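You operate a simulated robot arm through the tools that you are given. There is no shell and no other tool. Be economical: measure what you need, move in short steps, check, and stop when the job is done.

The job below is to be done with a simulated robot arm. You get a single attempt, and the scene is never put back.

Task
Return the tin from the send tray to the empty bay; lock the carousel with tin 51 in the window.
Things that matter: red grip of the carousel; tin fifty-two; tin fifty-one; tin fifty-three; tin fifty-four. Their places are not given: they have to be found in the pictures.

Only the result counts: the job must be done as asked and must still hold three seconds after the hand-in. Knocking over, shifting, dropping, spilling or breaking anything else fails it.

Robot
A 6-joint arm with a two-finger parallel gripper, fixed in place. Base frame: the origin is at the foot of the arm, x ahead of it, y to its left, z up; the work surface is at about z = 824. Readings come in mm, degrees, newtons and seconds.
With the tool pointing down near the work surface it reaches from about 260 to 680 mm from the base axis. Its first joint turns from -66.0 to 66.0 degrees. Payload 2.9 kg.
The tool frame sits at the grasp point between the pads (the TCP): z along the fingers, y along the line on which they close. The tips reach 30 mm beyond it. Largest opening 110 mm; finger width 20, thickness 10; the body of the gripper, 48 by 112 mm, starts 55 mm behind the TCP.
Orientation is that of the tool frame in the base frame, as [roll, pitch, yaw] about the fixed x, y, z axes, in that order (R = Rz(yaw) Ry(pitch) Rx(roll)). With the fingers straight down and closing along the base's y, the tool's x points along the base's -x, its y along +y and its z along -z.

Tools
- The arm moves only by the tool arm_command. Its arguments are lists of equal length, an entry for each row: "jaw": the gripper command, from -1 (shut) to 1 (fully open), values between in proportion; "travel": the shift along the tool's x, y, z in units of 400 mm (1.0 is 400 mm), a list of three; "rot": the turn, a rotation vector about the tool's x, y, z in units of 120 degrees (1.0 is 120 degrees), a list of three. In form: {"jaw": [jaw, ...], "travel": [[tx, ty, tz], ...], "rot": [[rx, ry, rz], ...]}. A call has 1 to 12 rows; each row is the pose to reach, as a shift and turn from the pose commanded when the call began, along the tool's axes at that moment. A call with a number of a shift or a turn outside -1 to 1 is refused whole. Rows are played at 5 a second. More than 50 mm and 8.6 degrees between two rows, or a gripper value outside its range, and nothing of the call is played. Where a pose cannot be reached the arm comes as near as it can. A force on the tool above 70 N (or 10 N above the force at the start of the call, whichever is more), or a blocked arm, ends the call early, and 0.2 s more pass. Each finger travels about 108 mm/s and halts on what it meets, pressing with about 37 N; the grip force reading is that of the motor and also rises with nothing between the fingers. The clock runs only during rows and for 0.2 s after the last one: add rows that repeat a pose to give the fingers time. It gives the time, the measured TCP pose, the force on the tool (base axes), the opening and the grip force at its end, in the units of the frame above (readings bear some noise), and new pictures: "views" is both (left out), scene, wrist or none.
- Cameras (640 x 400 px; columns grow to the right, rows downward): "scene" is fixed at [84.6, 443.4, 1376.9]; the picture's right is [-0.67, -0.74, 0.00], its down [-0.47, 0.43, -0.77] and it looks along [0.57, -0.52, -0.64] (base axes); focal length 324 px, centre (320, 200). "wrist" rides on the gripper at [72, 17, -103] in the tool frame; the picture's right is [-0.23, 0.97, 0.00], its down [-0.76, -0.18, -0.62] and it looks along [-0.61, -0.14, 0.78] (tool axes); focal length 222 px, centre (320, 200).
- pixel_to_xyz(camera, pixels): for up to 12 pixels [column, row] of the newest picture of that camera ("zoom" is the newest enlarged one), the place [x, y, z] in the base frame of the surface seen there, good to about 2 mm. It takes no simulated time.
- zoom(camera, box): a new picture of the part [left, top, right, bottom] of that camera's present view, enlarged. It takes no simulated time.
- hand_in(): hands the job in; it is judged then, once.

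Keep the steps short. Do not move on a guess: measure, check each grasp and each placing, and mend mistakes. In all there are 80 turns and 170 pictures (those below and enlarged ones count). Leave the gripper open and the arm clear of the work at the hand-in unless told otherwise, and finish with a single line.

The tools are called after "Emit:" as a command line: name --argument value ..., lists and objects as JSON in quotes. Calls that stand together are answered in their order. arm_command: Moves the arm, as the interface text tells. Its arguments: {"type":"object","properties":{"jaw":{"type":"array","items":{"type":"number"}},"travel":{"type":"array","items":{"type":"array","items":{"type":"number"}}},"rot":{"type":"array","items":{"type":"array","items":{"type":"number"}}},"views":{"type":"string","enum":["both","scene","wrist","none"]}},"required":["jaw","travel","rot"]} The other tools are called the same way: pixel_to_xyz (camera, pixels) gives the place of the surface under pixels of a picture; zoom (camera, box) takes an enlarged picture of a part of a camera's view; hand_in () hands the job in.

At the start:

```text
clock: 0.0
eef_pos: [403.9, 201.7, 1140.6]
ee_rot: [-179.9, 0.0, -180.0]
contact_force: [1.0, -0.5, 1.0]
opening: 110.2
grip_force: 0.1
```

scene: 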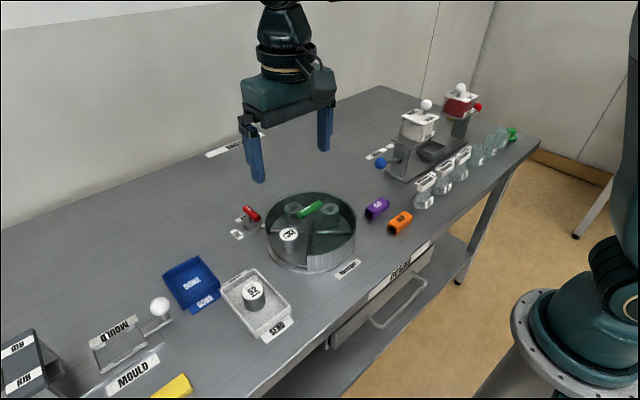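
wrist: 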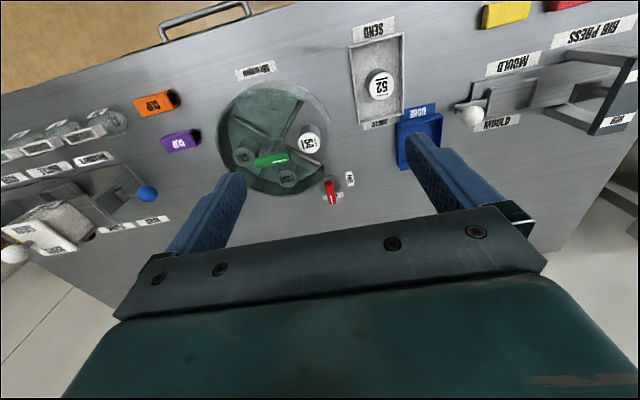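

I see the carousel around (310,232) in the scene, tin 52 on the send tray at (254,292), and a red grip near (250,213). I'll zoom for details first.

Emit:
zoom --camera "scene" --box '[220, 170, 380, 290]'

Emit:
zoom --camera "wrist" --box '[200, 50, 440, 220]'

Emit:
zoom --camera "scene" --box '[200, 250, 320, 350]'

```text
3.33 times, centred on (300, 230) of scene
```

zoom: 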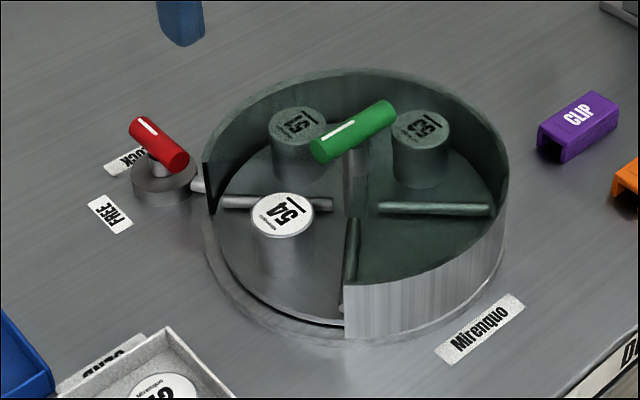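

```text
2.35 times, centred on (320, 135) of wrist
```

zoom: 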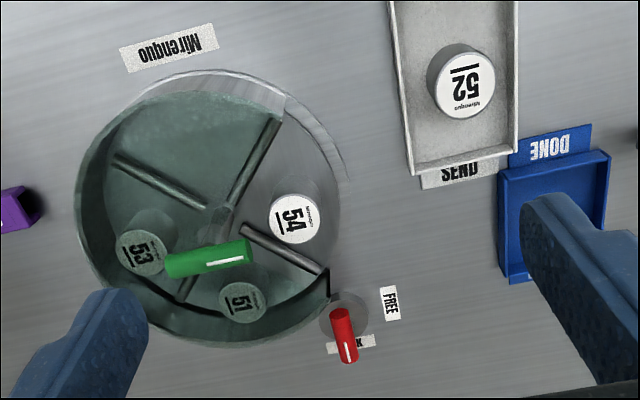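

```text
4.00 times, centred on (260, 300) of scene
```

zoom: 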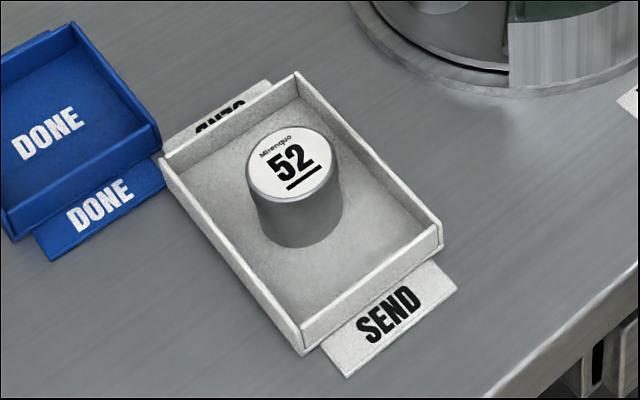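

I'll measure the main points: red grip ends, labels, green grip ends, tins, dividers, cover edges.

Emit:
zoom --camera "scene" --box '[220, 170, 380, 290]'

Emit:
pixel_to_xyz --camera "zoom" --pixels '[[140, 122], [178, 160], [128, 160], [110, 214], [160, 180], [385, 108], [322, 150], [283, 214], [298, 122], [422, 122], [355, 175], [215, 180]]'

Emit:
pixel_to_xyz --camera "zoom" --pixels '[[225, 203], [328, 205], [385, 208], [488, 209], [352, 225], [347, 300], [345, 282], [345, 72], [505, 190], [210, 165], [420, 230], [290, 270]]'

Emit:
pixel_to_xyz --camera "scene" --pixels '[[253, 290], [247, 298], [235, 298], [268, 310], [310, 320], [260, 338], [222, 288], [275, 268]]'

```text
3.33 times, centred on (300, 230) of scene
```

zoom: 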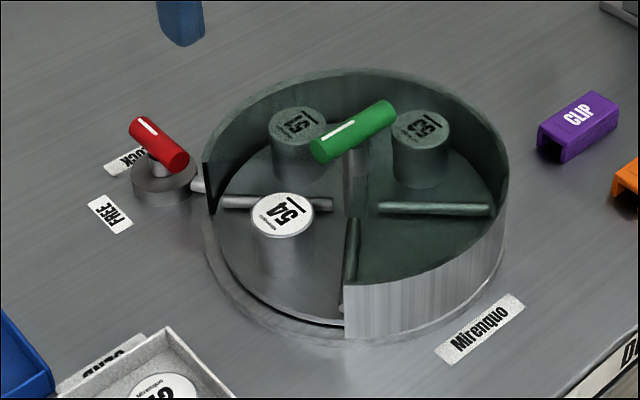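

```text
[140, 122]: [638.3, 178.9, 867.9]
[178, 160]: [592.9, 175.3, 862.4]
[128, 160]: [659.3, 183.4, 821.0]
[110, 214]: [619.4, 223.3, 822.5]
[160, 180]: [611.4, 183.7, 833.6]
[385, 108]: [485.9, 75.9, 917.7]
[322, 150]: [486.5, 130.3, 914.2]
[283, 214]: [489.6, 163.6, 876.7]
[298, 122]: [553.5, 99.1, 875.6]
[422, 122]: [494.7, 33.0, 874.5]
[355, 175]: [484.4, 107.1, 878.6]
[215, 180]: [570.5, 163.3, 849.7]
```

```text
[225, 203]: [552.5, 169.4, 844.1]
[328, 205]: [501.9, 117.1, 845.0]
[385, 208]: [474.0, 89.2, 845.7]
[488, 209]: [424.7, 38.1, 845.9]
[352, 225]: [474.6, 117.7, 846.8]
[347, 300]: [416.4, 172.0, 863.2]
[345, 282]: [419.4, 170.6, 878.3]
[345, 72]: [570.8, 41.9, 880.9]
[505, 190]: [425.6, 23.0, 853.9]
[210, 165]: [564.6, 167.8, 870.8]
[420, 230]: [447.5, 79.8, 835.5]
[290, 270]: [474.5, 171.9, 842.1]
```

```text
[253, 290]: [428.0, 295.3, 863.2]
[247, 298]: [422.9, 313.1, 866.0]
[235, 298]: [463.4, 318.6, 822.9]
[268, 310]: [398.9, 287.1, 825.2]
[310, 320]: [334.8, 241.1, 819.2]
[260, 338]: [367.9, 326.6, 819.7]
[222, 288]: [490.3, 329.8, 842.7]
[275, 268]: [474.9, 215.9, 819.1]
```

Carousel axis is near (487,104); 54 sits in the window (+y), 51 at +x, 53 at −y, and the empty bay at −x. The red grip lies along x, pointing at LOCK. FREE is toward +y. I'll move above the red grip for a closer look.

Emit:
arm_command --jaw '[1, 0.6, 0.2, -0.1, -0.1, -0.1, -0.1]' --travel '[[-0.08, -0.008, 0.05], [-0.16, -0.016, 0.1], [-0.24, -0.024, 0.15], [-0.32, -0.032, 0.2], [-0.4, -0.04, 0.25], [-0.47, -0.05, 0.3], [-0.5175, -0.055, 0.35]]' --rot '[[0, 0, 0], [0, 0, 0], [0, 0, 0], [0, 0, 0], [0, 0, 0], [0, 0, 0], [0, 0, 0]]'

```text
clock: 1.6
eef_pos: [612.7, 179.9, 1001.5]
ee_rot: [180.0, 0.0, 180.0]
contact_force: [-0.7, 0.0, -0.2]
opening: 49.7
grip_force: 0.1
```

scene: 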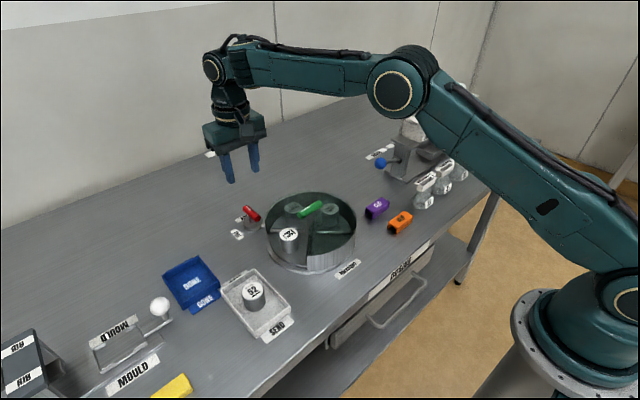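
wrist: 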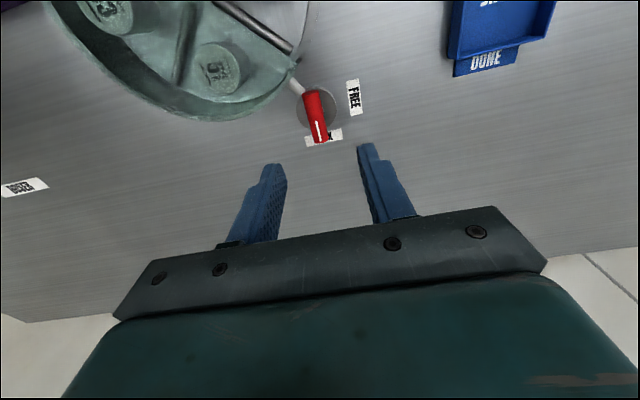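

Emit:
zoom --camera "wrist" --box '[260, 70, 380, 150]'

Emit:
pixel_to_xyz --camera "wrist" --pixels '[[314, 95], [320, 138], [306, 116], [326, 116], [316, 116], [298, 108], [336, 108], [309, 127], [318, 92], [353, 98], [310, 91]]'

```text
5.00 times, centred on (320, 110) of wrist
```

zoom: 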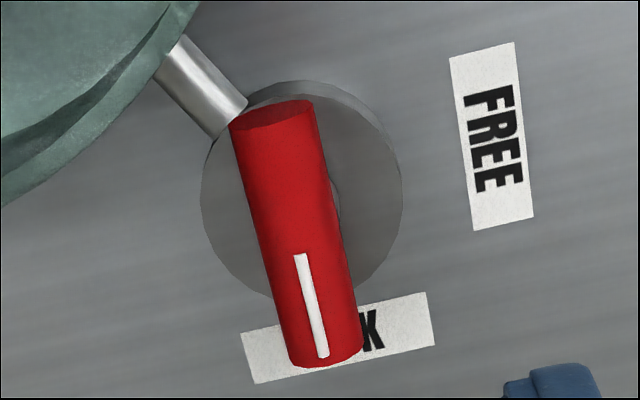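

```text
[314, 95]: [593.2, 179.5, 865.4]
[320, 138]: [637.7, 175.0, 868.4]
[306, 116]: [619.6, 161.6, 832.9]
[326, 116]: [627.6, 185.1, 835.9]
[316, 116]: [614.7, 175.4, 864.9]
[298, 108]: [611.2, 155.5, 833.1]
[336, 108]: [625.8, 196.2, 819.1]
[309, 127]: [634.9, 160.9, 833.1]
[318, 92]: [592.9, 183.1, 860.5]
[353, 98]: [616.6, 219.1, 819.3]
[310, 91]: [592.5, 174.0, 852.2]
```

The grip bar runs x 593–639, centred (615.5,177), top z 868, on a disc with top z 834. Descending to TCP z≈870 with jaws astride it, then checking.

Emit:
arm_command --jaw '[-0.1, -0.1, -0.1, -0.1, -1, -1, -1]' --travel '[[-0.01, -0.007, 0.1], [-0.01, -0.007, 0.2], [-0.01, -0.007, 0.29], [-0.01, -0.007, 0.326], [-0.01, -0.007, 0.326], [-0.01, -0.007, 0.326], [-0.01, -0.007, 0.326]]' --rot '[[0, 0, 0], [0, 0, 0], [0, 0, 0], [0, 0, 0], [0, 0, 0], [0, 0, 0], [0, 0, 0]]'

```text
clock: 3.2
eef_pos: [616.4, 174.0, 870.6]
ee_rot: [180.0, -0.1, 179.9]
contact_force: [-1.7, -11.5, -1.4]
opening: 17.6
grip_force: 44.9
```

scene: 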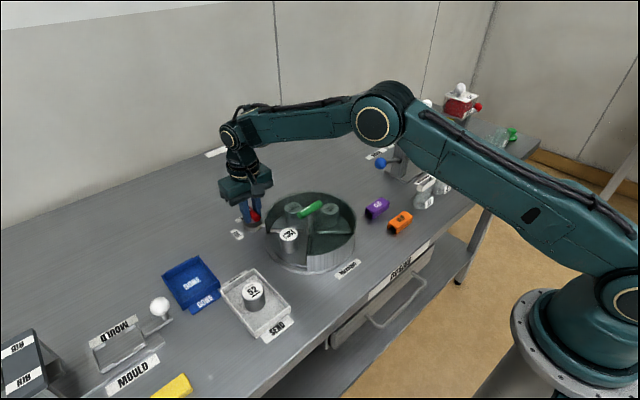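
wrist: 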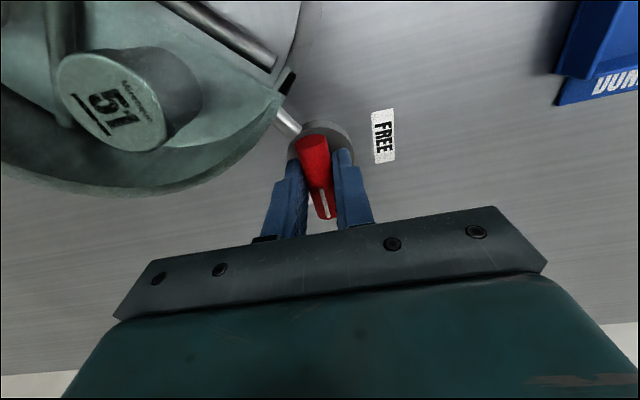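

Held: opening 17.6 mm, a slight −y load. I'll trim y by −2 mm and start turning toward FREE (base yaw +), checking forces.

Emit:
arm_command --jaw '[-1, -1, -1, -1]' --travel '[[0, -0.005, 0], [0, -0.005, 0], [0, -0.005, 0], [0, -0.005, 0]]' --rot '[[0, 0, 0], [0, 0, -0.065], [0, 0, -0.13], [0, 0, -0.195]]' --views "wrist"

```text
clock: 4.2
eef_pos: [616.6, 173.9, 870.3]
ee_rot: [-180.0, 0.1, -156.6]
contact_force: [16.1, -4.4, -17.1]
opening: 17.8
grip_force: 44.9
```

wrist: 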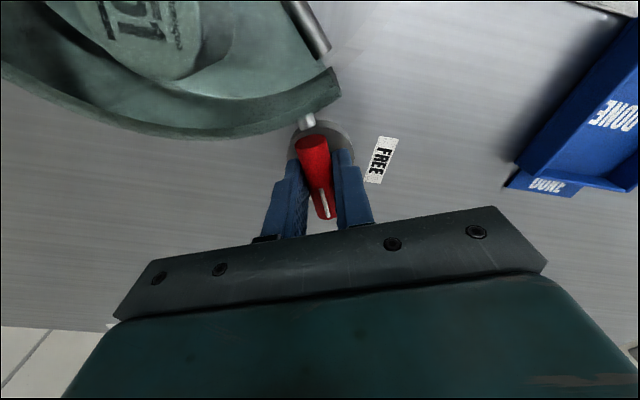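

It turns with the arm and the bolt is withdrawing. Continuing to 90°.

Emit:
arm_command --jaw '[-1, -1, -1, -1, -1, -1, -1, -1, -1]' --travel '[[0, 0, 0], [0, 0, 0], [0, 0, 0], [0, 0, 0], [0, 0, 0], [0, 0, 0], [0, 0, 0], [0, 0, 0], [0, 0, 0]]' --rot '[[0, 0, -0.065], [0, 0, -0.13], [0, 0, -0.195], [0, 0, -0.26], [0, 0, -0.325], [0, 0, -0.39], [0, 0, -0.455], [0, 0, -0.52], [0, 0, -0.555]]'

```text
clock: 6.2
eef_pos: [618.2, 174.1, 871.5]
ee_rot: [-179.7, 0.1, -90.0]
contact_force: [32.3, -13.1, -23.8]
opening: 17.8
grip_force: 44.8
```

scene: 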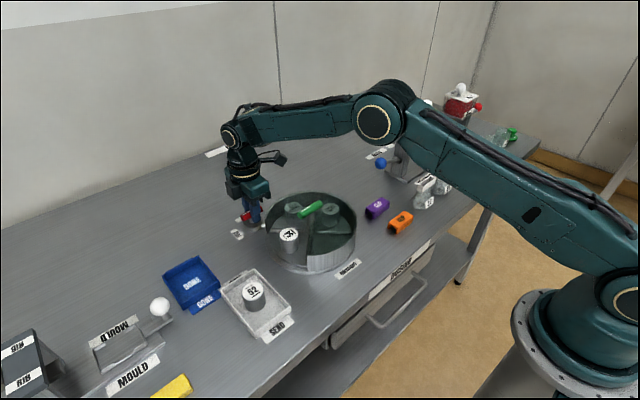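
wrist: 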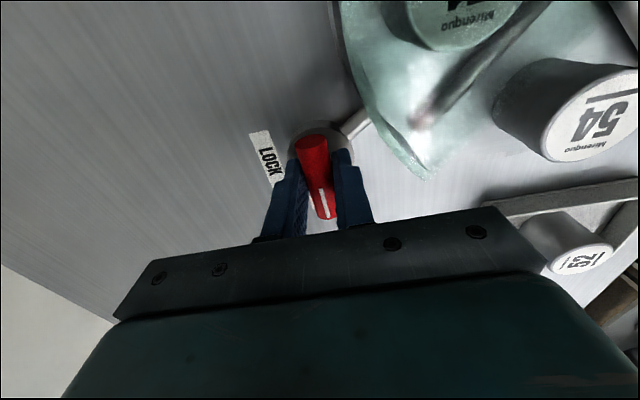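

Turned 90°, stripe toward FREE. Opening partly and rising to verify the grip and bolt.

Emit:
arm_command --jaw '[-0.1, -0.1, -0.1, -0.1, -0.1]' --travel '[[0, 0, 0], [0, 0, 0], [0, 0, -0.12], [0, 0, -0.24], [0, 0, -0.35]]' --rot '[[0, 0, 0], [0, 0, 0], [0, 0, 0], [0, 0, 0], [0, 0, 0]]'

Emit:
zoom --camera "scene" --box '[220, 170, 380, 290]'

Emit:
pixel_to_xyz --camera "zoom" --pixels '[[385, 108], [322, 150], [355, 130], [350, 140], [360, 118]]'

```text
clock: 7.4
eef_pos: [616.7, 174.3, 1013.9]
ee_rot: [179.9, -0.1, -90.1]
contact_force: [-0.2, 0.6, 0.2]
opening: 49.5
grip_force: 0.0
```

scene: 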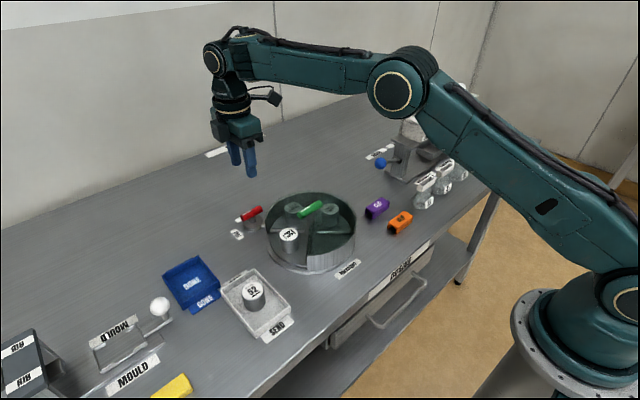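
wrist: 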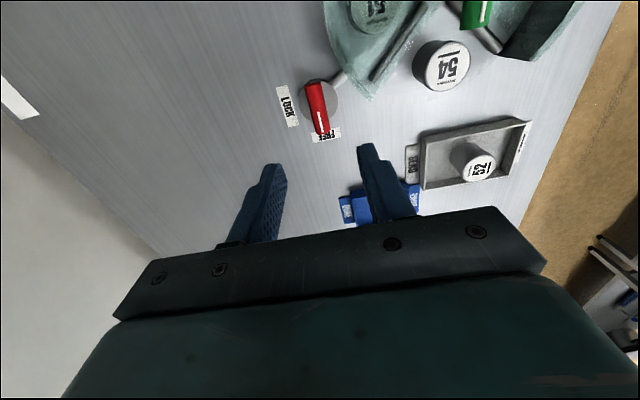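

```text
3.33 times, centred on (300, 230) of scene
```

zoom: 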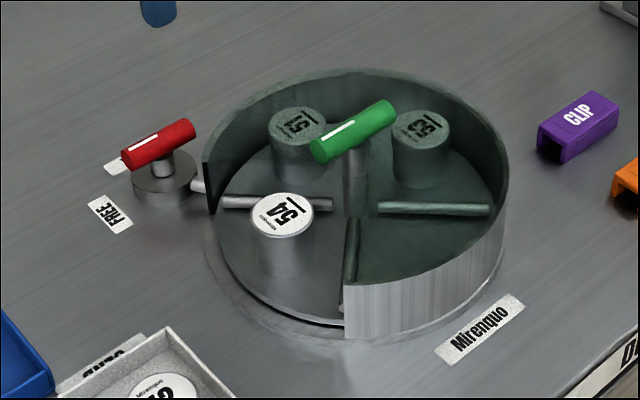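

```text
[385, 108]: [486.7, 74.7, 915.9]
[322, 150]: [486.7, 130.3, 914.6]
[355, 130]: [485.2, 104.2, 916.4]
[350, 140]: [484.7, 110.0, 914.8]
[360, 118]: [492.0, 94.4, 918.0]
```

Grip at FREE, bolt retracted. The green handle lies along y, centred about (487,104), top z≈917. Moving above it.

Emit:
arm_command --jaw '[-0.1, -0.1, -0.1, -0.1, -0.1]' --travel '[[0.045, 0.083, 0], [0.09, 0.167, 0.03], [0.135, 0.25, 0.06], [0.175, 0.324, 0.12], [0.175, 0.324, 0.135]]' --rot '[[0, 0, 0], [0, 0, 0], [0, 0, 0], [0, 0, 0], [0, 0, 0]]'

Emit:
zoom --camera "wrist" --box '[220, 40, 440, 240]'

```text
clock: 8.6
eef_pos: [482.9, 104.0, 957.9]
ee_rot: [-179.9, 0.1, -90.1]
contact_force: [-0.6, 0.2, -0.2]
opening: 49.5
grip_force: 0.0
```

scene: 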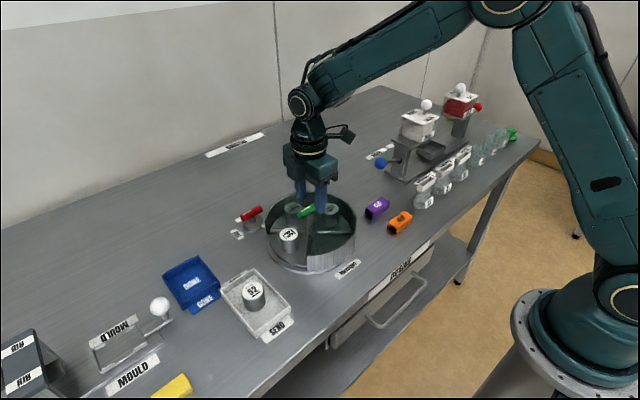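
wrist: 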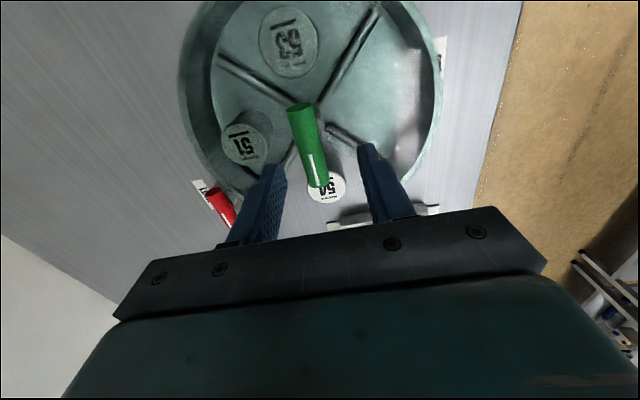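

```text
2.00 times, centred on (330, 140) of wrist
```

zoom: 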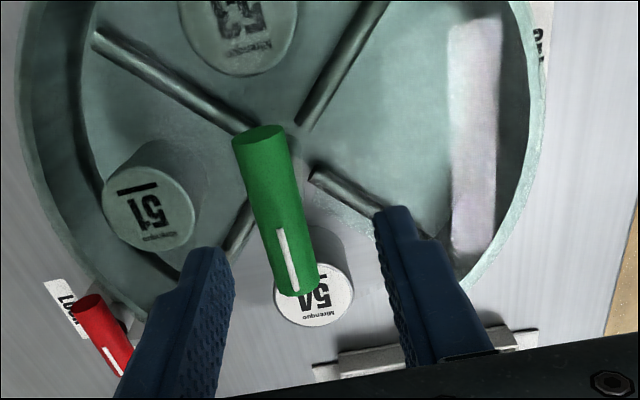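

Emit:
pixel_to_xyz --camera "wrist" --pixels '[[299, 107], [319, 184], [304, 135], [297, 135], [313, 135], [309, 150], [305, 155], [322, 155]]'

```text
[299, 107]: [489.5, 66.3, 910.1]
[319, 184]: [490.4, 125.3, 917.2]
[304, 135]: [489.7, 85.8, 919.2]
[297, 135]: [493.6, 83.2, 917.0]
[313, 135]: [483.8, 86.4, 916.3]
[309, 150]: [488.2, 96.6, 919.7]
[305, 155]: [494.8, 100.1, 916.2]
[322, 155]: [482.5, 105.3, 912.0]
```

Refined handle centre ≈(489,101). Descending to z≈917 (tips ~887, above cover) and closing.

Emit:
arm_command --jaw '[-0.1, -0.1, -1, -1, -1]' --travel '[[0.0075, -0.015, 0.05], [0.0075, -0.015, 0.1], [0.0075, -0.015, 0.1], [0.0075, -0.015, 0.1], [0.0075, -0.015, 0.1]]' --rot '[[0, 0, 0], [0, 0, 0], [0, 0, 0], [0, 0, 0], [0, 0, 0]]'

```text
clock: 9.8
eef_pos: [490.4, 101.9, 917.8]
ee_rot: [179.9, 0.0, -90.0]
contact_force: [-4.7, -1.2, 3.2]
opening: 17.7
grip_force: 44.7
```

scene: 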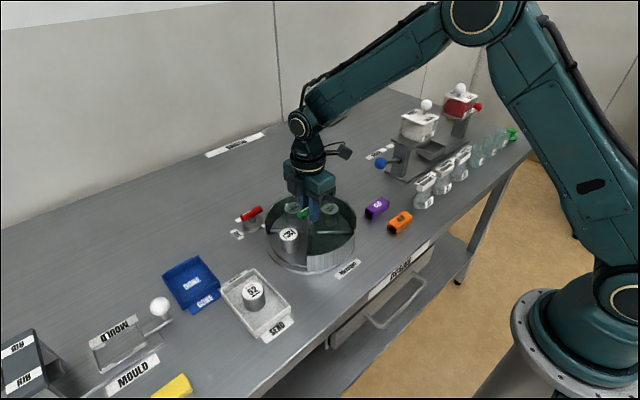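
wrist: 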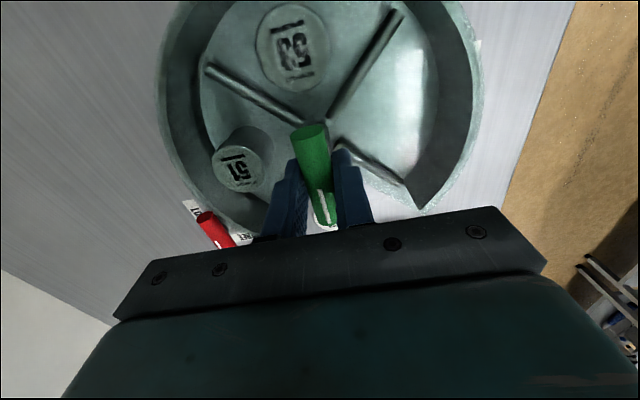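

Held (17.7 mm). Turn the carousel clockwise seen from above (base −90°) to bring the empty bay to the window; first ~23° as a test.

Emit:
arm_command --jaw '[-1, -1, -1]' --travel '[[0, 0, 0], [0, 0, 0], [0, 0, 0]]' --rot '[[0, 0, 0.065], [0, 0, 0.13], [0, 0, 0.195]]'

Emit:
zoom --camera "scene" --box '[220, 170, 380, 290]'

```text
clock: 10.6
eef_pos: [490.0, 101.6, 916.7]
ee_rot: [179.9, -0.1, -113.4]
contact_force: [-8.7, -4.9, -7.2]
opening: 17.6
grip_force: 45.3
```

scene: 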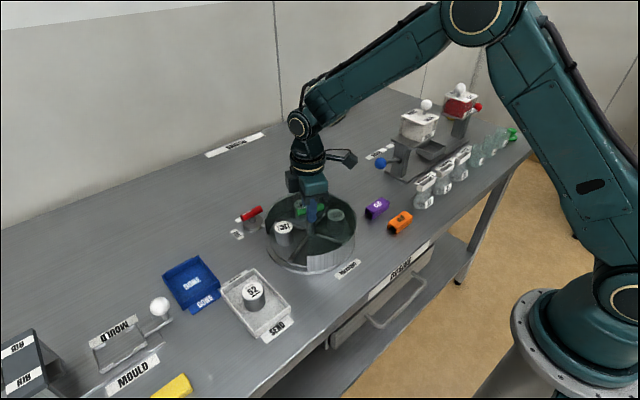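
wrist: 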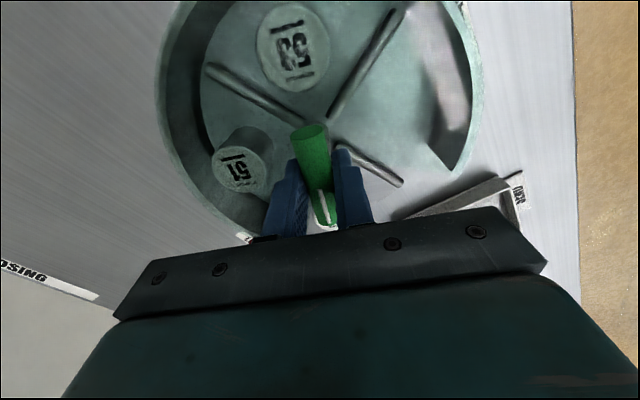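

```text
3.33 times, centred on (300, 230) of scene
```

zoom: 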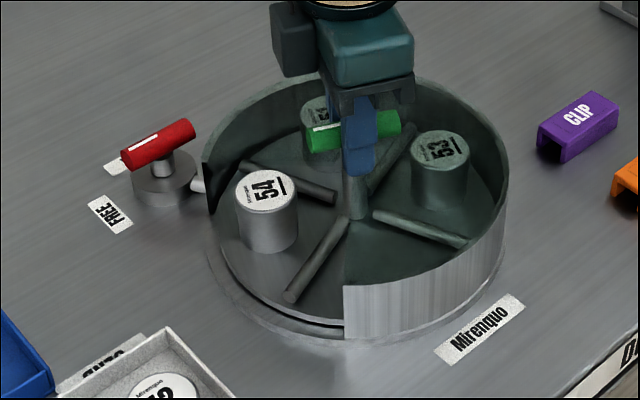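

Rotor and tins turn freely. Continuing to −90° total.

Emit:
arm_command --jaw '[-1, -1, -1, -1, -1, -1, -1, -1, -1, -1]' --travel '[[0, 0, 0], [0, 0, 0], [0, 0, 0], [0, 0, 0], [0, 0, 0], [0, 0, 0], [0, 0, 0], [0, 0, 0], [0, 0, 0], [0, 0, 0]]' --rot '[[0, 0, 0.065], [0, 0, 0.13], [0, 0, 0.195], [0, 0, 0.26], [0, 0, 0.325], [0, 0, 0.39], [0, 0, 0.455], [0, 0, 0.52], [0, 0, 0.555], [0, 0, 0.555]]'

Emit:
zoom --camera "scene" --box '[220, 170, 380, 290]'

```text
clock: 12.8
eef_pos: [490.5, 100.6, 916.7]
ee_rot: [-179.8, 0.0, 179.7]
contact_force: [-1.0, -25.6, -16.0]
opening: 17.7
grip_force: 44.9
```

scene: 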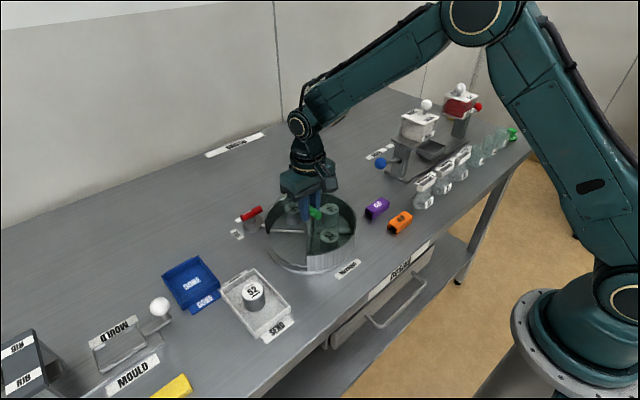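
wrist: 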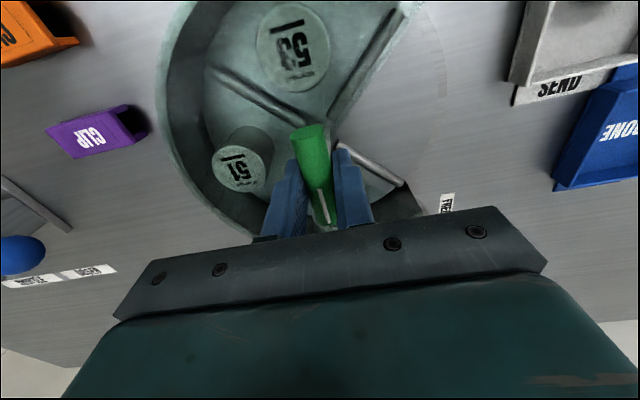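

```text
3.33 times, centred on (300, 230) of scene
```

zoom: 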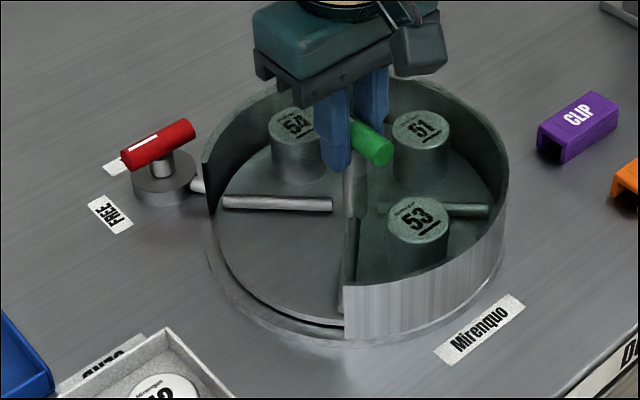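

Empty bay is in the window. Releasing, rising, and going over toward the send tray while turning the gripper back toward yaw −90.

Emit:
arm_command --jaw '[-0.1, -0.1, -0.1, -0.1, 0, 0, 0, 0, 0, 0, 0, 0]' --travel '[[0, 0, 0], [0, 0, 0], [0, 0, -0.12], [0, 0, -0.22], [0.02, 0.064, -0.25], [0.04, 0.128, -0.25], [0.06, 0.192, -0.25], [0.08, 0.255, -0.25], [0.1, 0.32, -0.25], [0.12, 0.383, -0.25], [0.14, 0.447, -0.25], [0.165, 0.51, -0.25]]' --rot '[[0, 0, 0], [0, 0, 0], [0, 0, 0], [0, 0, 0], [0, 0, -0.065], [0, 0, -0.13], [0, 0, -0.195], [0, 0, -0.26], [0, 0, -0.325], [0, 0, -0.39], [0, 0, -0.455], [0, 0, -0.52]]' --views "none"

Emit:
arm_command --jaw '[0, 0, 0, 0, 0]' --travel '[[0, 0, 0], [0, 0, 0], [0, 0, 0], [0, 0, 0], [0, 0, 0]]' --rot '[[0, 0, -0.065], [0, 0, -0.13], [0, 0, -0.195], [0, 0, -0.23], [0, 0, -0.23]]'

```text
clock: 15.4
eef_pos: [425.5, 306.0, 1017.9]
ee_rot: [-180.0, 0.0, -117.5]
contact_force: [-0.2, -0.2, -0.6]
opening: 55.0
grip_force: 0.1
```

```text
clock: 16.6
eef_pos: [425.9, 305.4, 1016.6]
ee_rot: [180.0, -0.1, -89.9]
contact_force: [-0.2, 0.6, 0.5]
opening: 55.0
grip_force: 0.1
```

scene: 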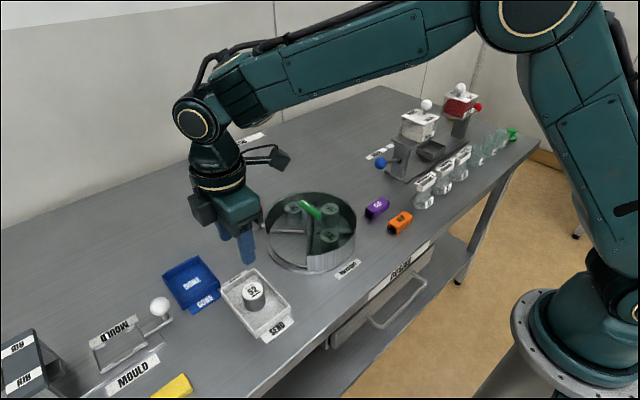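
wrist: 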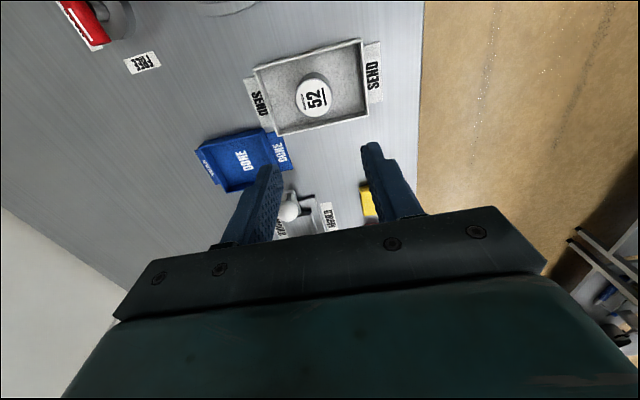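

Emit:
zoom --camera "wrist" --box '[240, 30, 400, 150]'

Emit:
pixel_to_xyz --camera "zoom" --pixels '[[295, 270], [228, 280], [365, 270], [295, 202], [300, 335], [120, 240], [460, 180], [100, 160], [500, 290], [300, 370], [135, 400], [480, 60]]'

Emit:
pixel_to_xyz --camera "scene" --pixels '[[253, 290], [244, 290], [262, 290], [253, 284], [253, 297]]'

```text
3.33 times, centred on (320, 90) of wrist
```

zoom: 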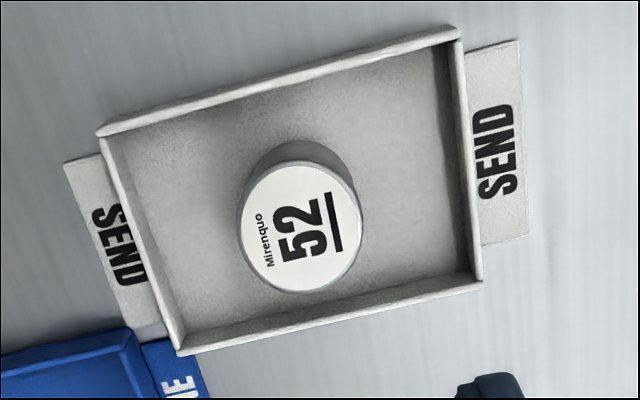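

```text
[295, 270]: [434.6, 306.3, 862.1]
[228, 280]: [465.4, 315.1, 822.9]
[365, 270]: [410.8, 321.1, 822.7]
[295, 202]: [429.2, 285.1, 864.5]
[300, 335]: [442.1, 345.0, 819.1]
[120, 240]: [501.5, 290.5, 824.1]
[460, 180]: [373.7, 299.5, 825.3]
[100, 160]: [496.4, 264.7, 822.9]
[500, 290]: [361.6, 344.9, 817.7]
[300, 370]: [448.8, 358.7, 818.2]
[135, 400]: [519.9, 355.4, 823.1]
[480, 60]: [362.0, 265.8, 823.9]
```

```text
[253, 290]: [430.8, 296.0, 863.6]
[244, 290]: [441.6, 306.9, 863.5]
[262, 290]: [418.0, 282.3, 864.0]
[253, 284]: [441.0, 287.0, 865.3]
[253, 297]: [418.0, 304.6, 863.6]
```

Tin 52's top is centred at ≈(430,295), top z 864, tray floor 823. Descending to z≈862 with jaws ~60 mm, first pausing at z≈905 to check.

Emit:
arm_command --jaw '[0.1, 0.1, 0.1, 0.1]' --travel '[[0.025, -0.01, 0.1], [0.025, -0.01, 0.2], [0.025, -0.01, 0.28], [0.025, -0.01, 0.28]]' --rot '[[0, 0, 0], [0, 0, 0], [0, 0, 0], [0, 0, 0]]'

Emit:
zoom --camera "scene" --box '[200, 230, 320, 330]'

```text
clock: 17.6
eef_pos: [429.7, 297.2, 906.4]
ee_rot: [179.9, 0.0, -90.0]
contact_force: [0.5, 0.0, -0.3]
opening: 60.7
grip_force: 0.1
```

scene: 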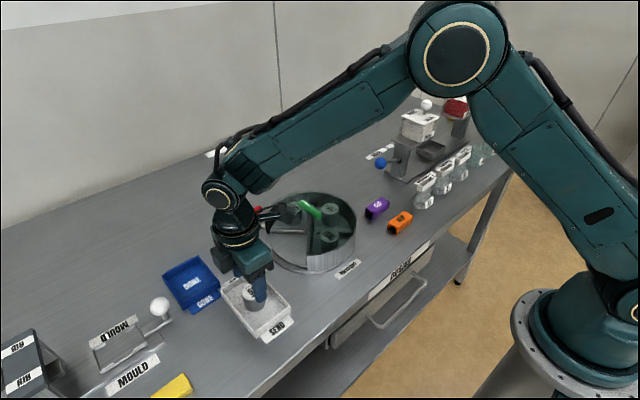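
wrist: 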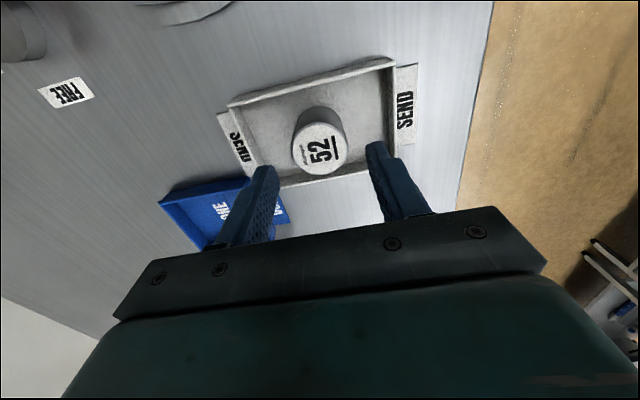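

```text
4.00 times, centred on (260, 280) of scene
```

zoom: 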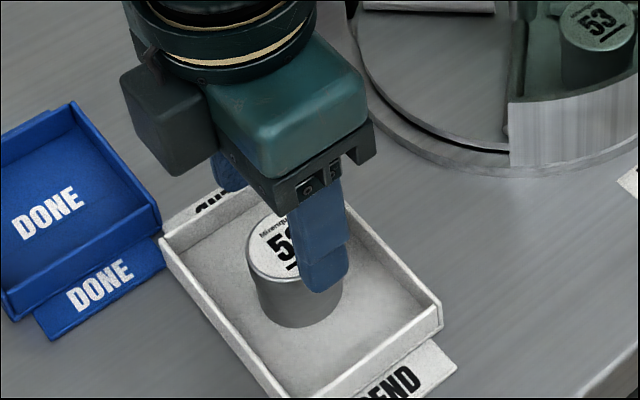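

Emit:
pixel_to_xyz --camera "wrist" --pixels '[[319, 149], [296, 149], [343, 149], [319, 128], [319, 170]]'

```text
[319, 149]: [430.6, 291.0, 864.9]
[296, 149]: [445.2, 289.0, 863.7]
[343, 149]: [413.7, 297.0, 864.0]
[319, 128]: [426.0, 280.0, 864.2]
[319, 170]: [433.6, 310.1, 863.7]
```

Tin centre ≈(430,294); trim −3 mm in y, descend to z≈862 and close.

Emit:
arm_command --jaw '[0.1, 0.1, -1, -1, -1]' --travel '[[0.0075, 0, 0.06], [0.0075, 0, 0.11], [0.0075, 0, 0.11], [0.0075, 0, 0.11], [0.0075, 0, 0.11]]' --rot '[[0, 0, 0], [0, 0, 0], [0, 0, 0], [0, 0, 0], [0, 0, 0]]'

```text
clock: 18.8
eef_pos: [430.4, 293.0, 862.8]
ee_rot: [180.0, 0.0, -90.0]
contact_force: [0.0, -0.1, 0.4]
opening: 40.3
grip_force: 36.6
```

scene: 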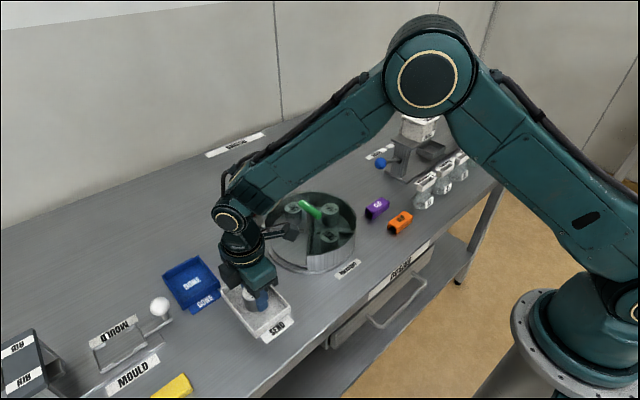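
wrist: 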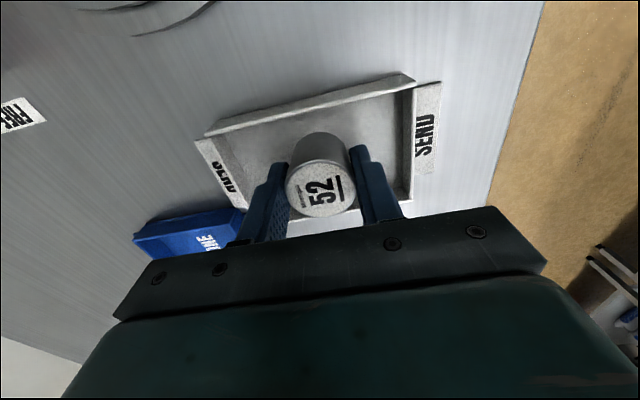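

Tin 52 gripped (40 mm). Lifting and carrying above the window bay at ≈(489.5,164.5).

Emit:
arm_command --jaw '[-1, -1, -1, -1, -1, -1, -1, -1]' --travel '[[0, 0, -0.1], [0, 0, -0.2], [0, 0, -0.305], [0.08, -0.037, -0.305], [0.16, -0.074, -0.305], [0.24, -0.11, -0.305], [0.321, -0.1475, -0.305], [0.321, -0.1475, -0.305]]' --rot '[[0, 0, 0], [0, 0, 0], [0, 0, 0], [0, 0, 0], [0, 0, 0], [0, 0, 0], [0, 0, 0], [0, 0, 0]]'

Emit:
zoom --camera "scene" --box '[220, 170, 380, 290]'

Emit:
pixel_to_xyz --camera "zoom" --pixels '[[418, 214], [425, 125], [290, 280], [240, 202], [347, 250], [350, 270]]'

```text
clock: 20.6
eef_pos: [488.2, 164.6, 982.8]
ee_rot: [-180.0, -0.1, -90.0]
contact_force: [0.5, 0.8, 0.5]
opening: 0.0
grip_force: 37.2
```

scene: 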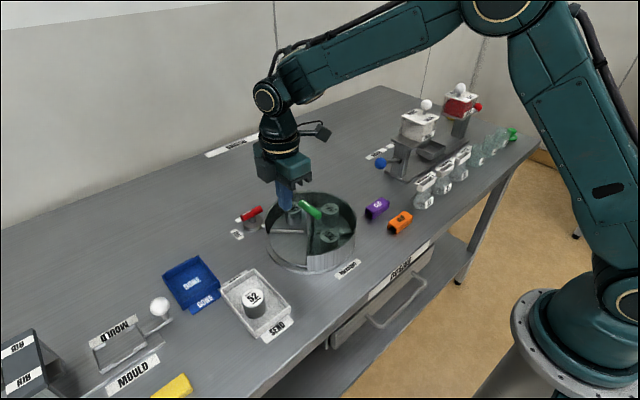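
wrist: 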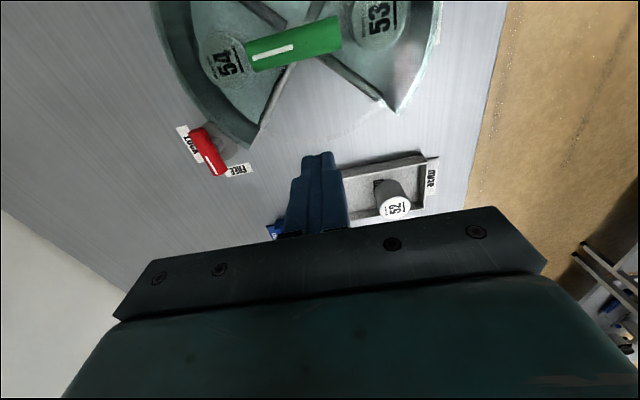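

```text
3.33 times, centred on (300, 230) of scene
```

zoom: 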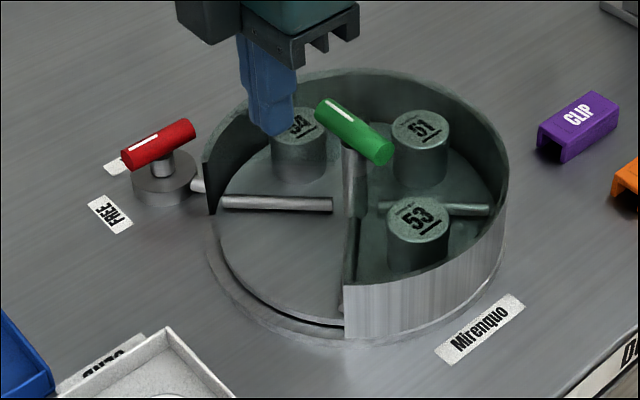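

```text
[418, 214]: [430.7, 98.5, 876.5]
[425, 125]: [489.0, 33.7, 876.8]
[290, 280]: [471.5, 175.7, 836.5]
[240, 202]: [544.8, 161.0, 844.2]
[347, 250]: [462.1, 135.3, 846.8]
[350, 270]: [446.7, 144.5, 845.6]
```

The jaws closed to 0 — tin 52 slipped out and is still in the tray. Let me look at it closely.

Emit:
zoom --camera "scene" --box '[215, 260, 295, 340]'

Emit:
pixel_to_xyz --camera "zoom" --pixels '[[305, 230], [200, 250], [215, 340], [300, 400], [345, 300], [340, 370], [275, 290], [275, 330]]'

Emit:
zoom --camera "wrist" --box '[320, 140, 460, 230]'

```text
5.00 times, centred on (255, 300) of scene
```

zoom: 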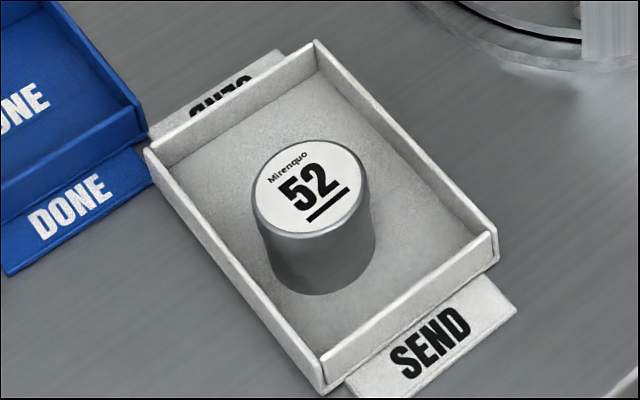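

```text
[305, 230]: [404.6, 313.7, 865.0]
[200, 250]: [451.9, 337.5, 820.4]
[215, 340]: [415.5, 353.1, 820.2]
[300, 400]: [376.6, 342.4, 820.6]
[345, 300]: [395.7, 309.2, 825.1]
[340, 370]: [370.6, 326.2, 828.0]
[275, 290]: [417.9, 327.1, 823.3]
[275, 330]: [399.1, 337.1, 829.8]
```

```text
4.44 times, centred on (390, 185) of wrist
```

zoom: 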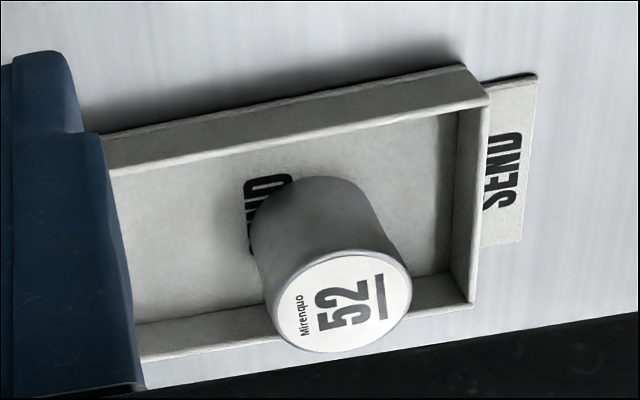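

Emit:
zoom --camera "scene" --box '[235, 278, 275, 323]'

Emit:
pixel_to_xyz --camera "zoom" --pixels '[[310, 110], [250, 110], [370, 110], [310, 60], [310, 160], [310, 220], [320, 265], [330, 300], [250, 220], [380, 220]]'

```text
8.89 times, centred on (255, 300) of scene
```

zoom: 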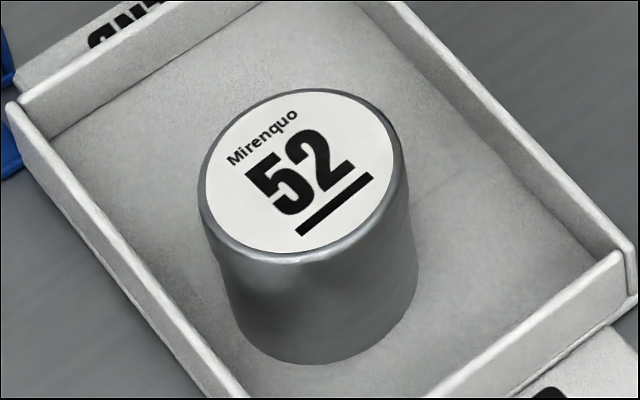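

```text
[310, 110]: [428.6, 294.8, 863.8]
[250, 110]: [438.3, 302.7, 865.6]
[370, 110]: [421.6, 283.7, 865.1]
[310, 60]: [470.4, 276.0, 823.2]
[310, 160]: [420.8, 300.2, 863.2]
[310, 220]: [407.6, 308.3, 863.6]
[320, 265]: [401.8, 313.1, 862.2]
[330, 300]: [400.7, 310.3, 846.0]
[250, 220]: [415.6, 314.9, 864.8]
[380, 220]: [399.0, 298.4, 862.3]
```

Tin 52 is upright but shifted to ≈(418,302); the grip was shallow and the lift too quick. Returning above it, opening, and re-measuring.

Emit:
arm_command --jaw '[-0.5, 0.1, 0.1, 0.1, 0.1, 0.1, 0.1]' --travel '[[-0.08, 0.042, 0], [-0.17, 0.09, 0], [-0.26, 0.134, 0], [-0.343, 0.175, 0], [-0.343, 0.175, 0.1], [-0.343, 0.175, 0.185], [-0.343, 0.175, 0.185]]' --rot '[[0, 0, 0], [0, 0, 0], [0, 0, 0], [0, 0, 0], [0, 0, 0], [0, 0, 0], [0, 0, 0]]' --views "wrist"

Emit:
zoom --camera "wrist" --box '[240, 90, 400, 210]'

Emit:
pixel_to_xyz --camera "wrist" --pixels '[[319, 149], [305, 149], [335, 149], [319, 135], [319, 165], [319, 175]]'

```text
clock: 22.2
eef_pos: [417.0, 302.0, 909.5]
ee_rot: [-180.0, 0.1, -89.9]
contact_force: [0.7, 0.6, 0.3]
opening: 60.6
grip_force: 0.0
```

wrist: 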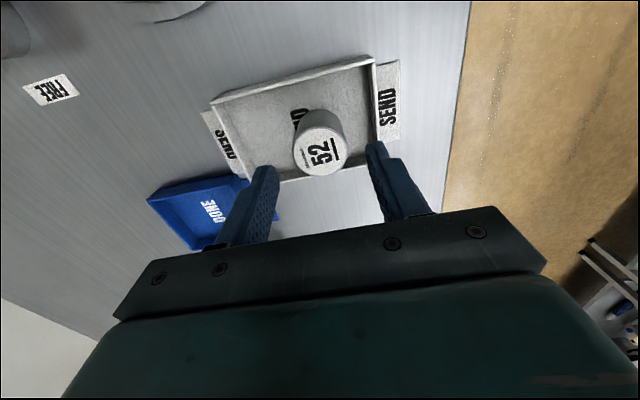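

```text
3.33 times, centred on (320, 150) of wrist
```

zoom: 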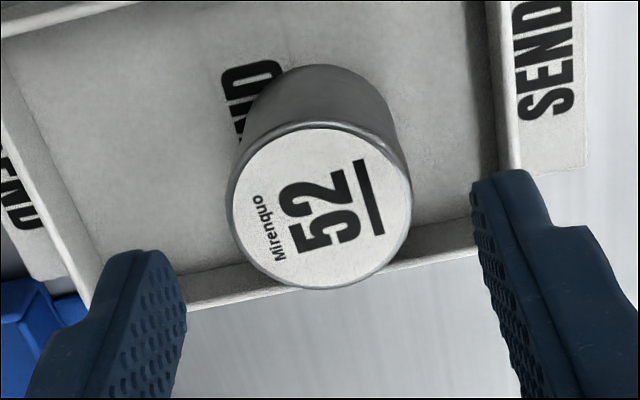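

```text
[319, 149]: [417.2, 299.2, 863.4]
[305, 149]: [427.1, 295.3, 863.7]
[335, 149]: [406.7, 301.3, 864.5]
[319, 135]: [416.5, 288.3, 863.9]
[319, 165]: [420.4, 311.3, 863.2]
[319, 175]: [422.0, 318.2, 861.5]
```

Measuring the −x wall clearance for the finger before going deeper.

Emit:
pixel_to_xyz --camera "zoom" --pixels '[[480, 100], [498, 90], [490, 160], [506, 160], [465, 160], [462, 60], [100, 260], [250, 285]]'

```text
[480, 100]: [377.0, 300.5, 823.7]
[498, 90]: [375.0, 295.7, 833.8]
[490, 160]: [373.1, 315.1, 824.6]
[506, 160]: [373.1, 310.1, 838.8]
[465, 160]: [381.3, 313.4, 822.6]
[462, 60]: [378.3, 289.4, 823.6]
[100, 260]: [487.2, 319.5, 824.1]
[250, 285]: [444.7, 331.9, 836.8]
```

Inner wall at x≈375; with 51 mm opening the finger's outer face is at ≈382. Descending slowly to z≈857, closing, then a slow 8 mm test lift.

Emit:
arm_command --jaw '[-0.07, -0.07, -0.07, -0.07, -1, -1, -1, -1]' --travel '[[0.002, -0.002, 0], [0.002, -0.002, 0.06], [0.002, -0.002, 0.11], [0.002, -0.002, 0.131], [0.002, -0.002, 0.131], [0.002, -0.002, 0.131], [0.002, -0.002, 0.131], [0.002, -0.002, 0.131]]' --rot '[[0, 0, 0], [0, 0, 0], [0, 0, 0], [0, 0, 0], [0, 0, 0], [0, 0, 0], [0, 0, 0], [0, 0, 0]]' --views "wrist"

Emit:
arm_command --jaw '[-1, -1, -1, -1, -1]' --travel '[[0, 0, -0.005], [0, 0, -0.01], [0, 0, -0.015], [0, 0, -0.02], [0, 0, -0.02]]' --rot '[[0, 0, 0], [0, 0, 0], [0, 0, 0], [0, 0, 0], [0, 0, 0]]'

```text
clock: 24.0
eef_pos: [420.1, 300.8, 857.1]
ee_rot: [-179.9, 0.0, -90.0]
contact_force: [-0.7, 0.3, -0.1]
opening: 40.5
grip_force: 37.0
```

wrist: 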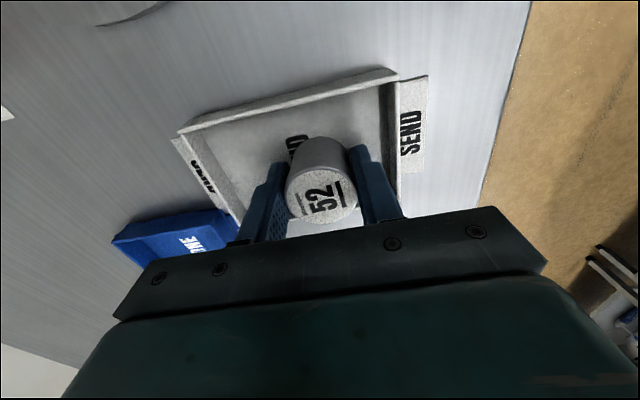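

```text
clock: 25.2
eef_pos: [418.3, 300.6, 864.6]
ee_rot: [179.9, 0.0, -90.0]
contact_force: [0.8, -0.2, -1.6]
opening: 40.2
grip_force: 37.0
```

scene: 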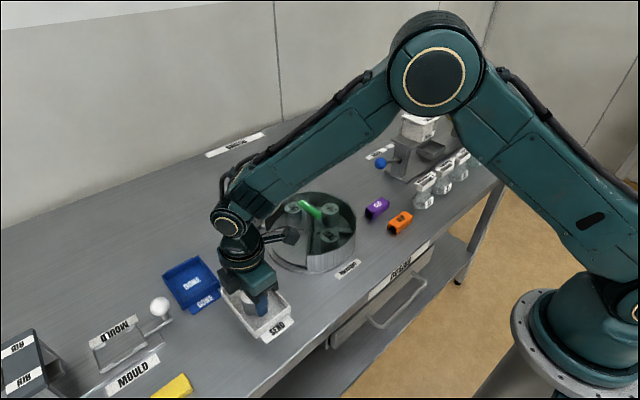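
wrist: 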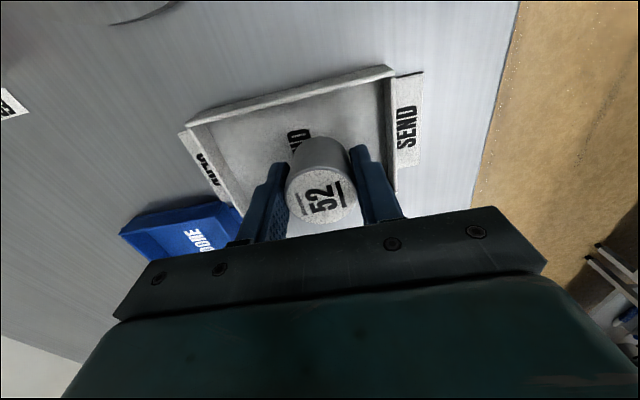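

The tin rises with the gripper (same place in wrist view). Lifting further, gently.

Emit:
arm_command --jaw '[-1, -1, -1, -1, -1, -1, -1, -1, -1, -1]' --travel '[[0, 0, -0.015], [0, 0, -0.04], [0, 0, -0.07], [0, 0, -0.1], [0, 0, -0.135], [0, 0, -0.17], [0, 0, -0.205], [0, 0, -0.24], [0, 0, -0.265], [0, 0, -0.28]]' --rot '[[0, 0, 0], [0, 0, 0], [0, 0, 0], [0, 0, 0], [0, 0, 0], [0, 0, 0], [0, 0, 0], [0, 0, 0], [0, 0, 0], [0, 0, 0]]'

```text
clock: 27.4
eef_pos: [419.8, 300.5, 978.8]
ee_rot: [-180.0, -0.1, -90.1]
contact_force: [1.2, 0.9, -0.4]
opening: 40.2
grip_force: 37.5
```

scene: 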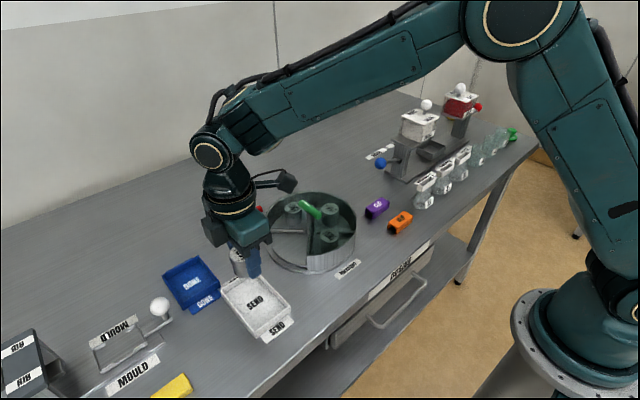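
wrist: 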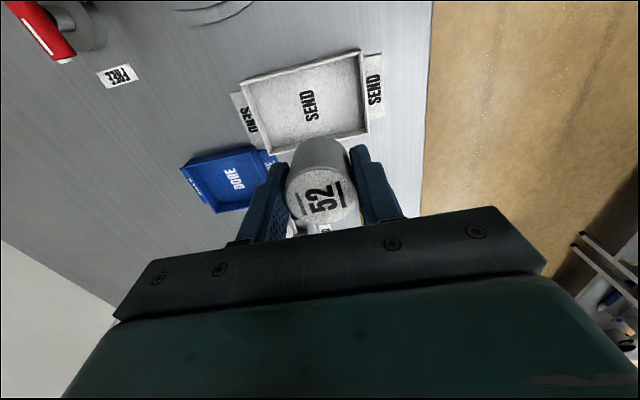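

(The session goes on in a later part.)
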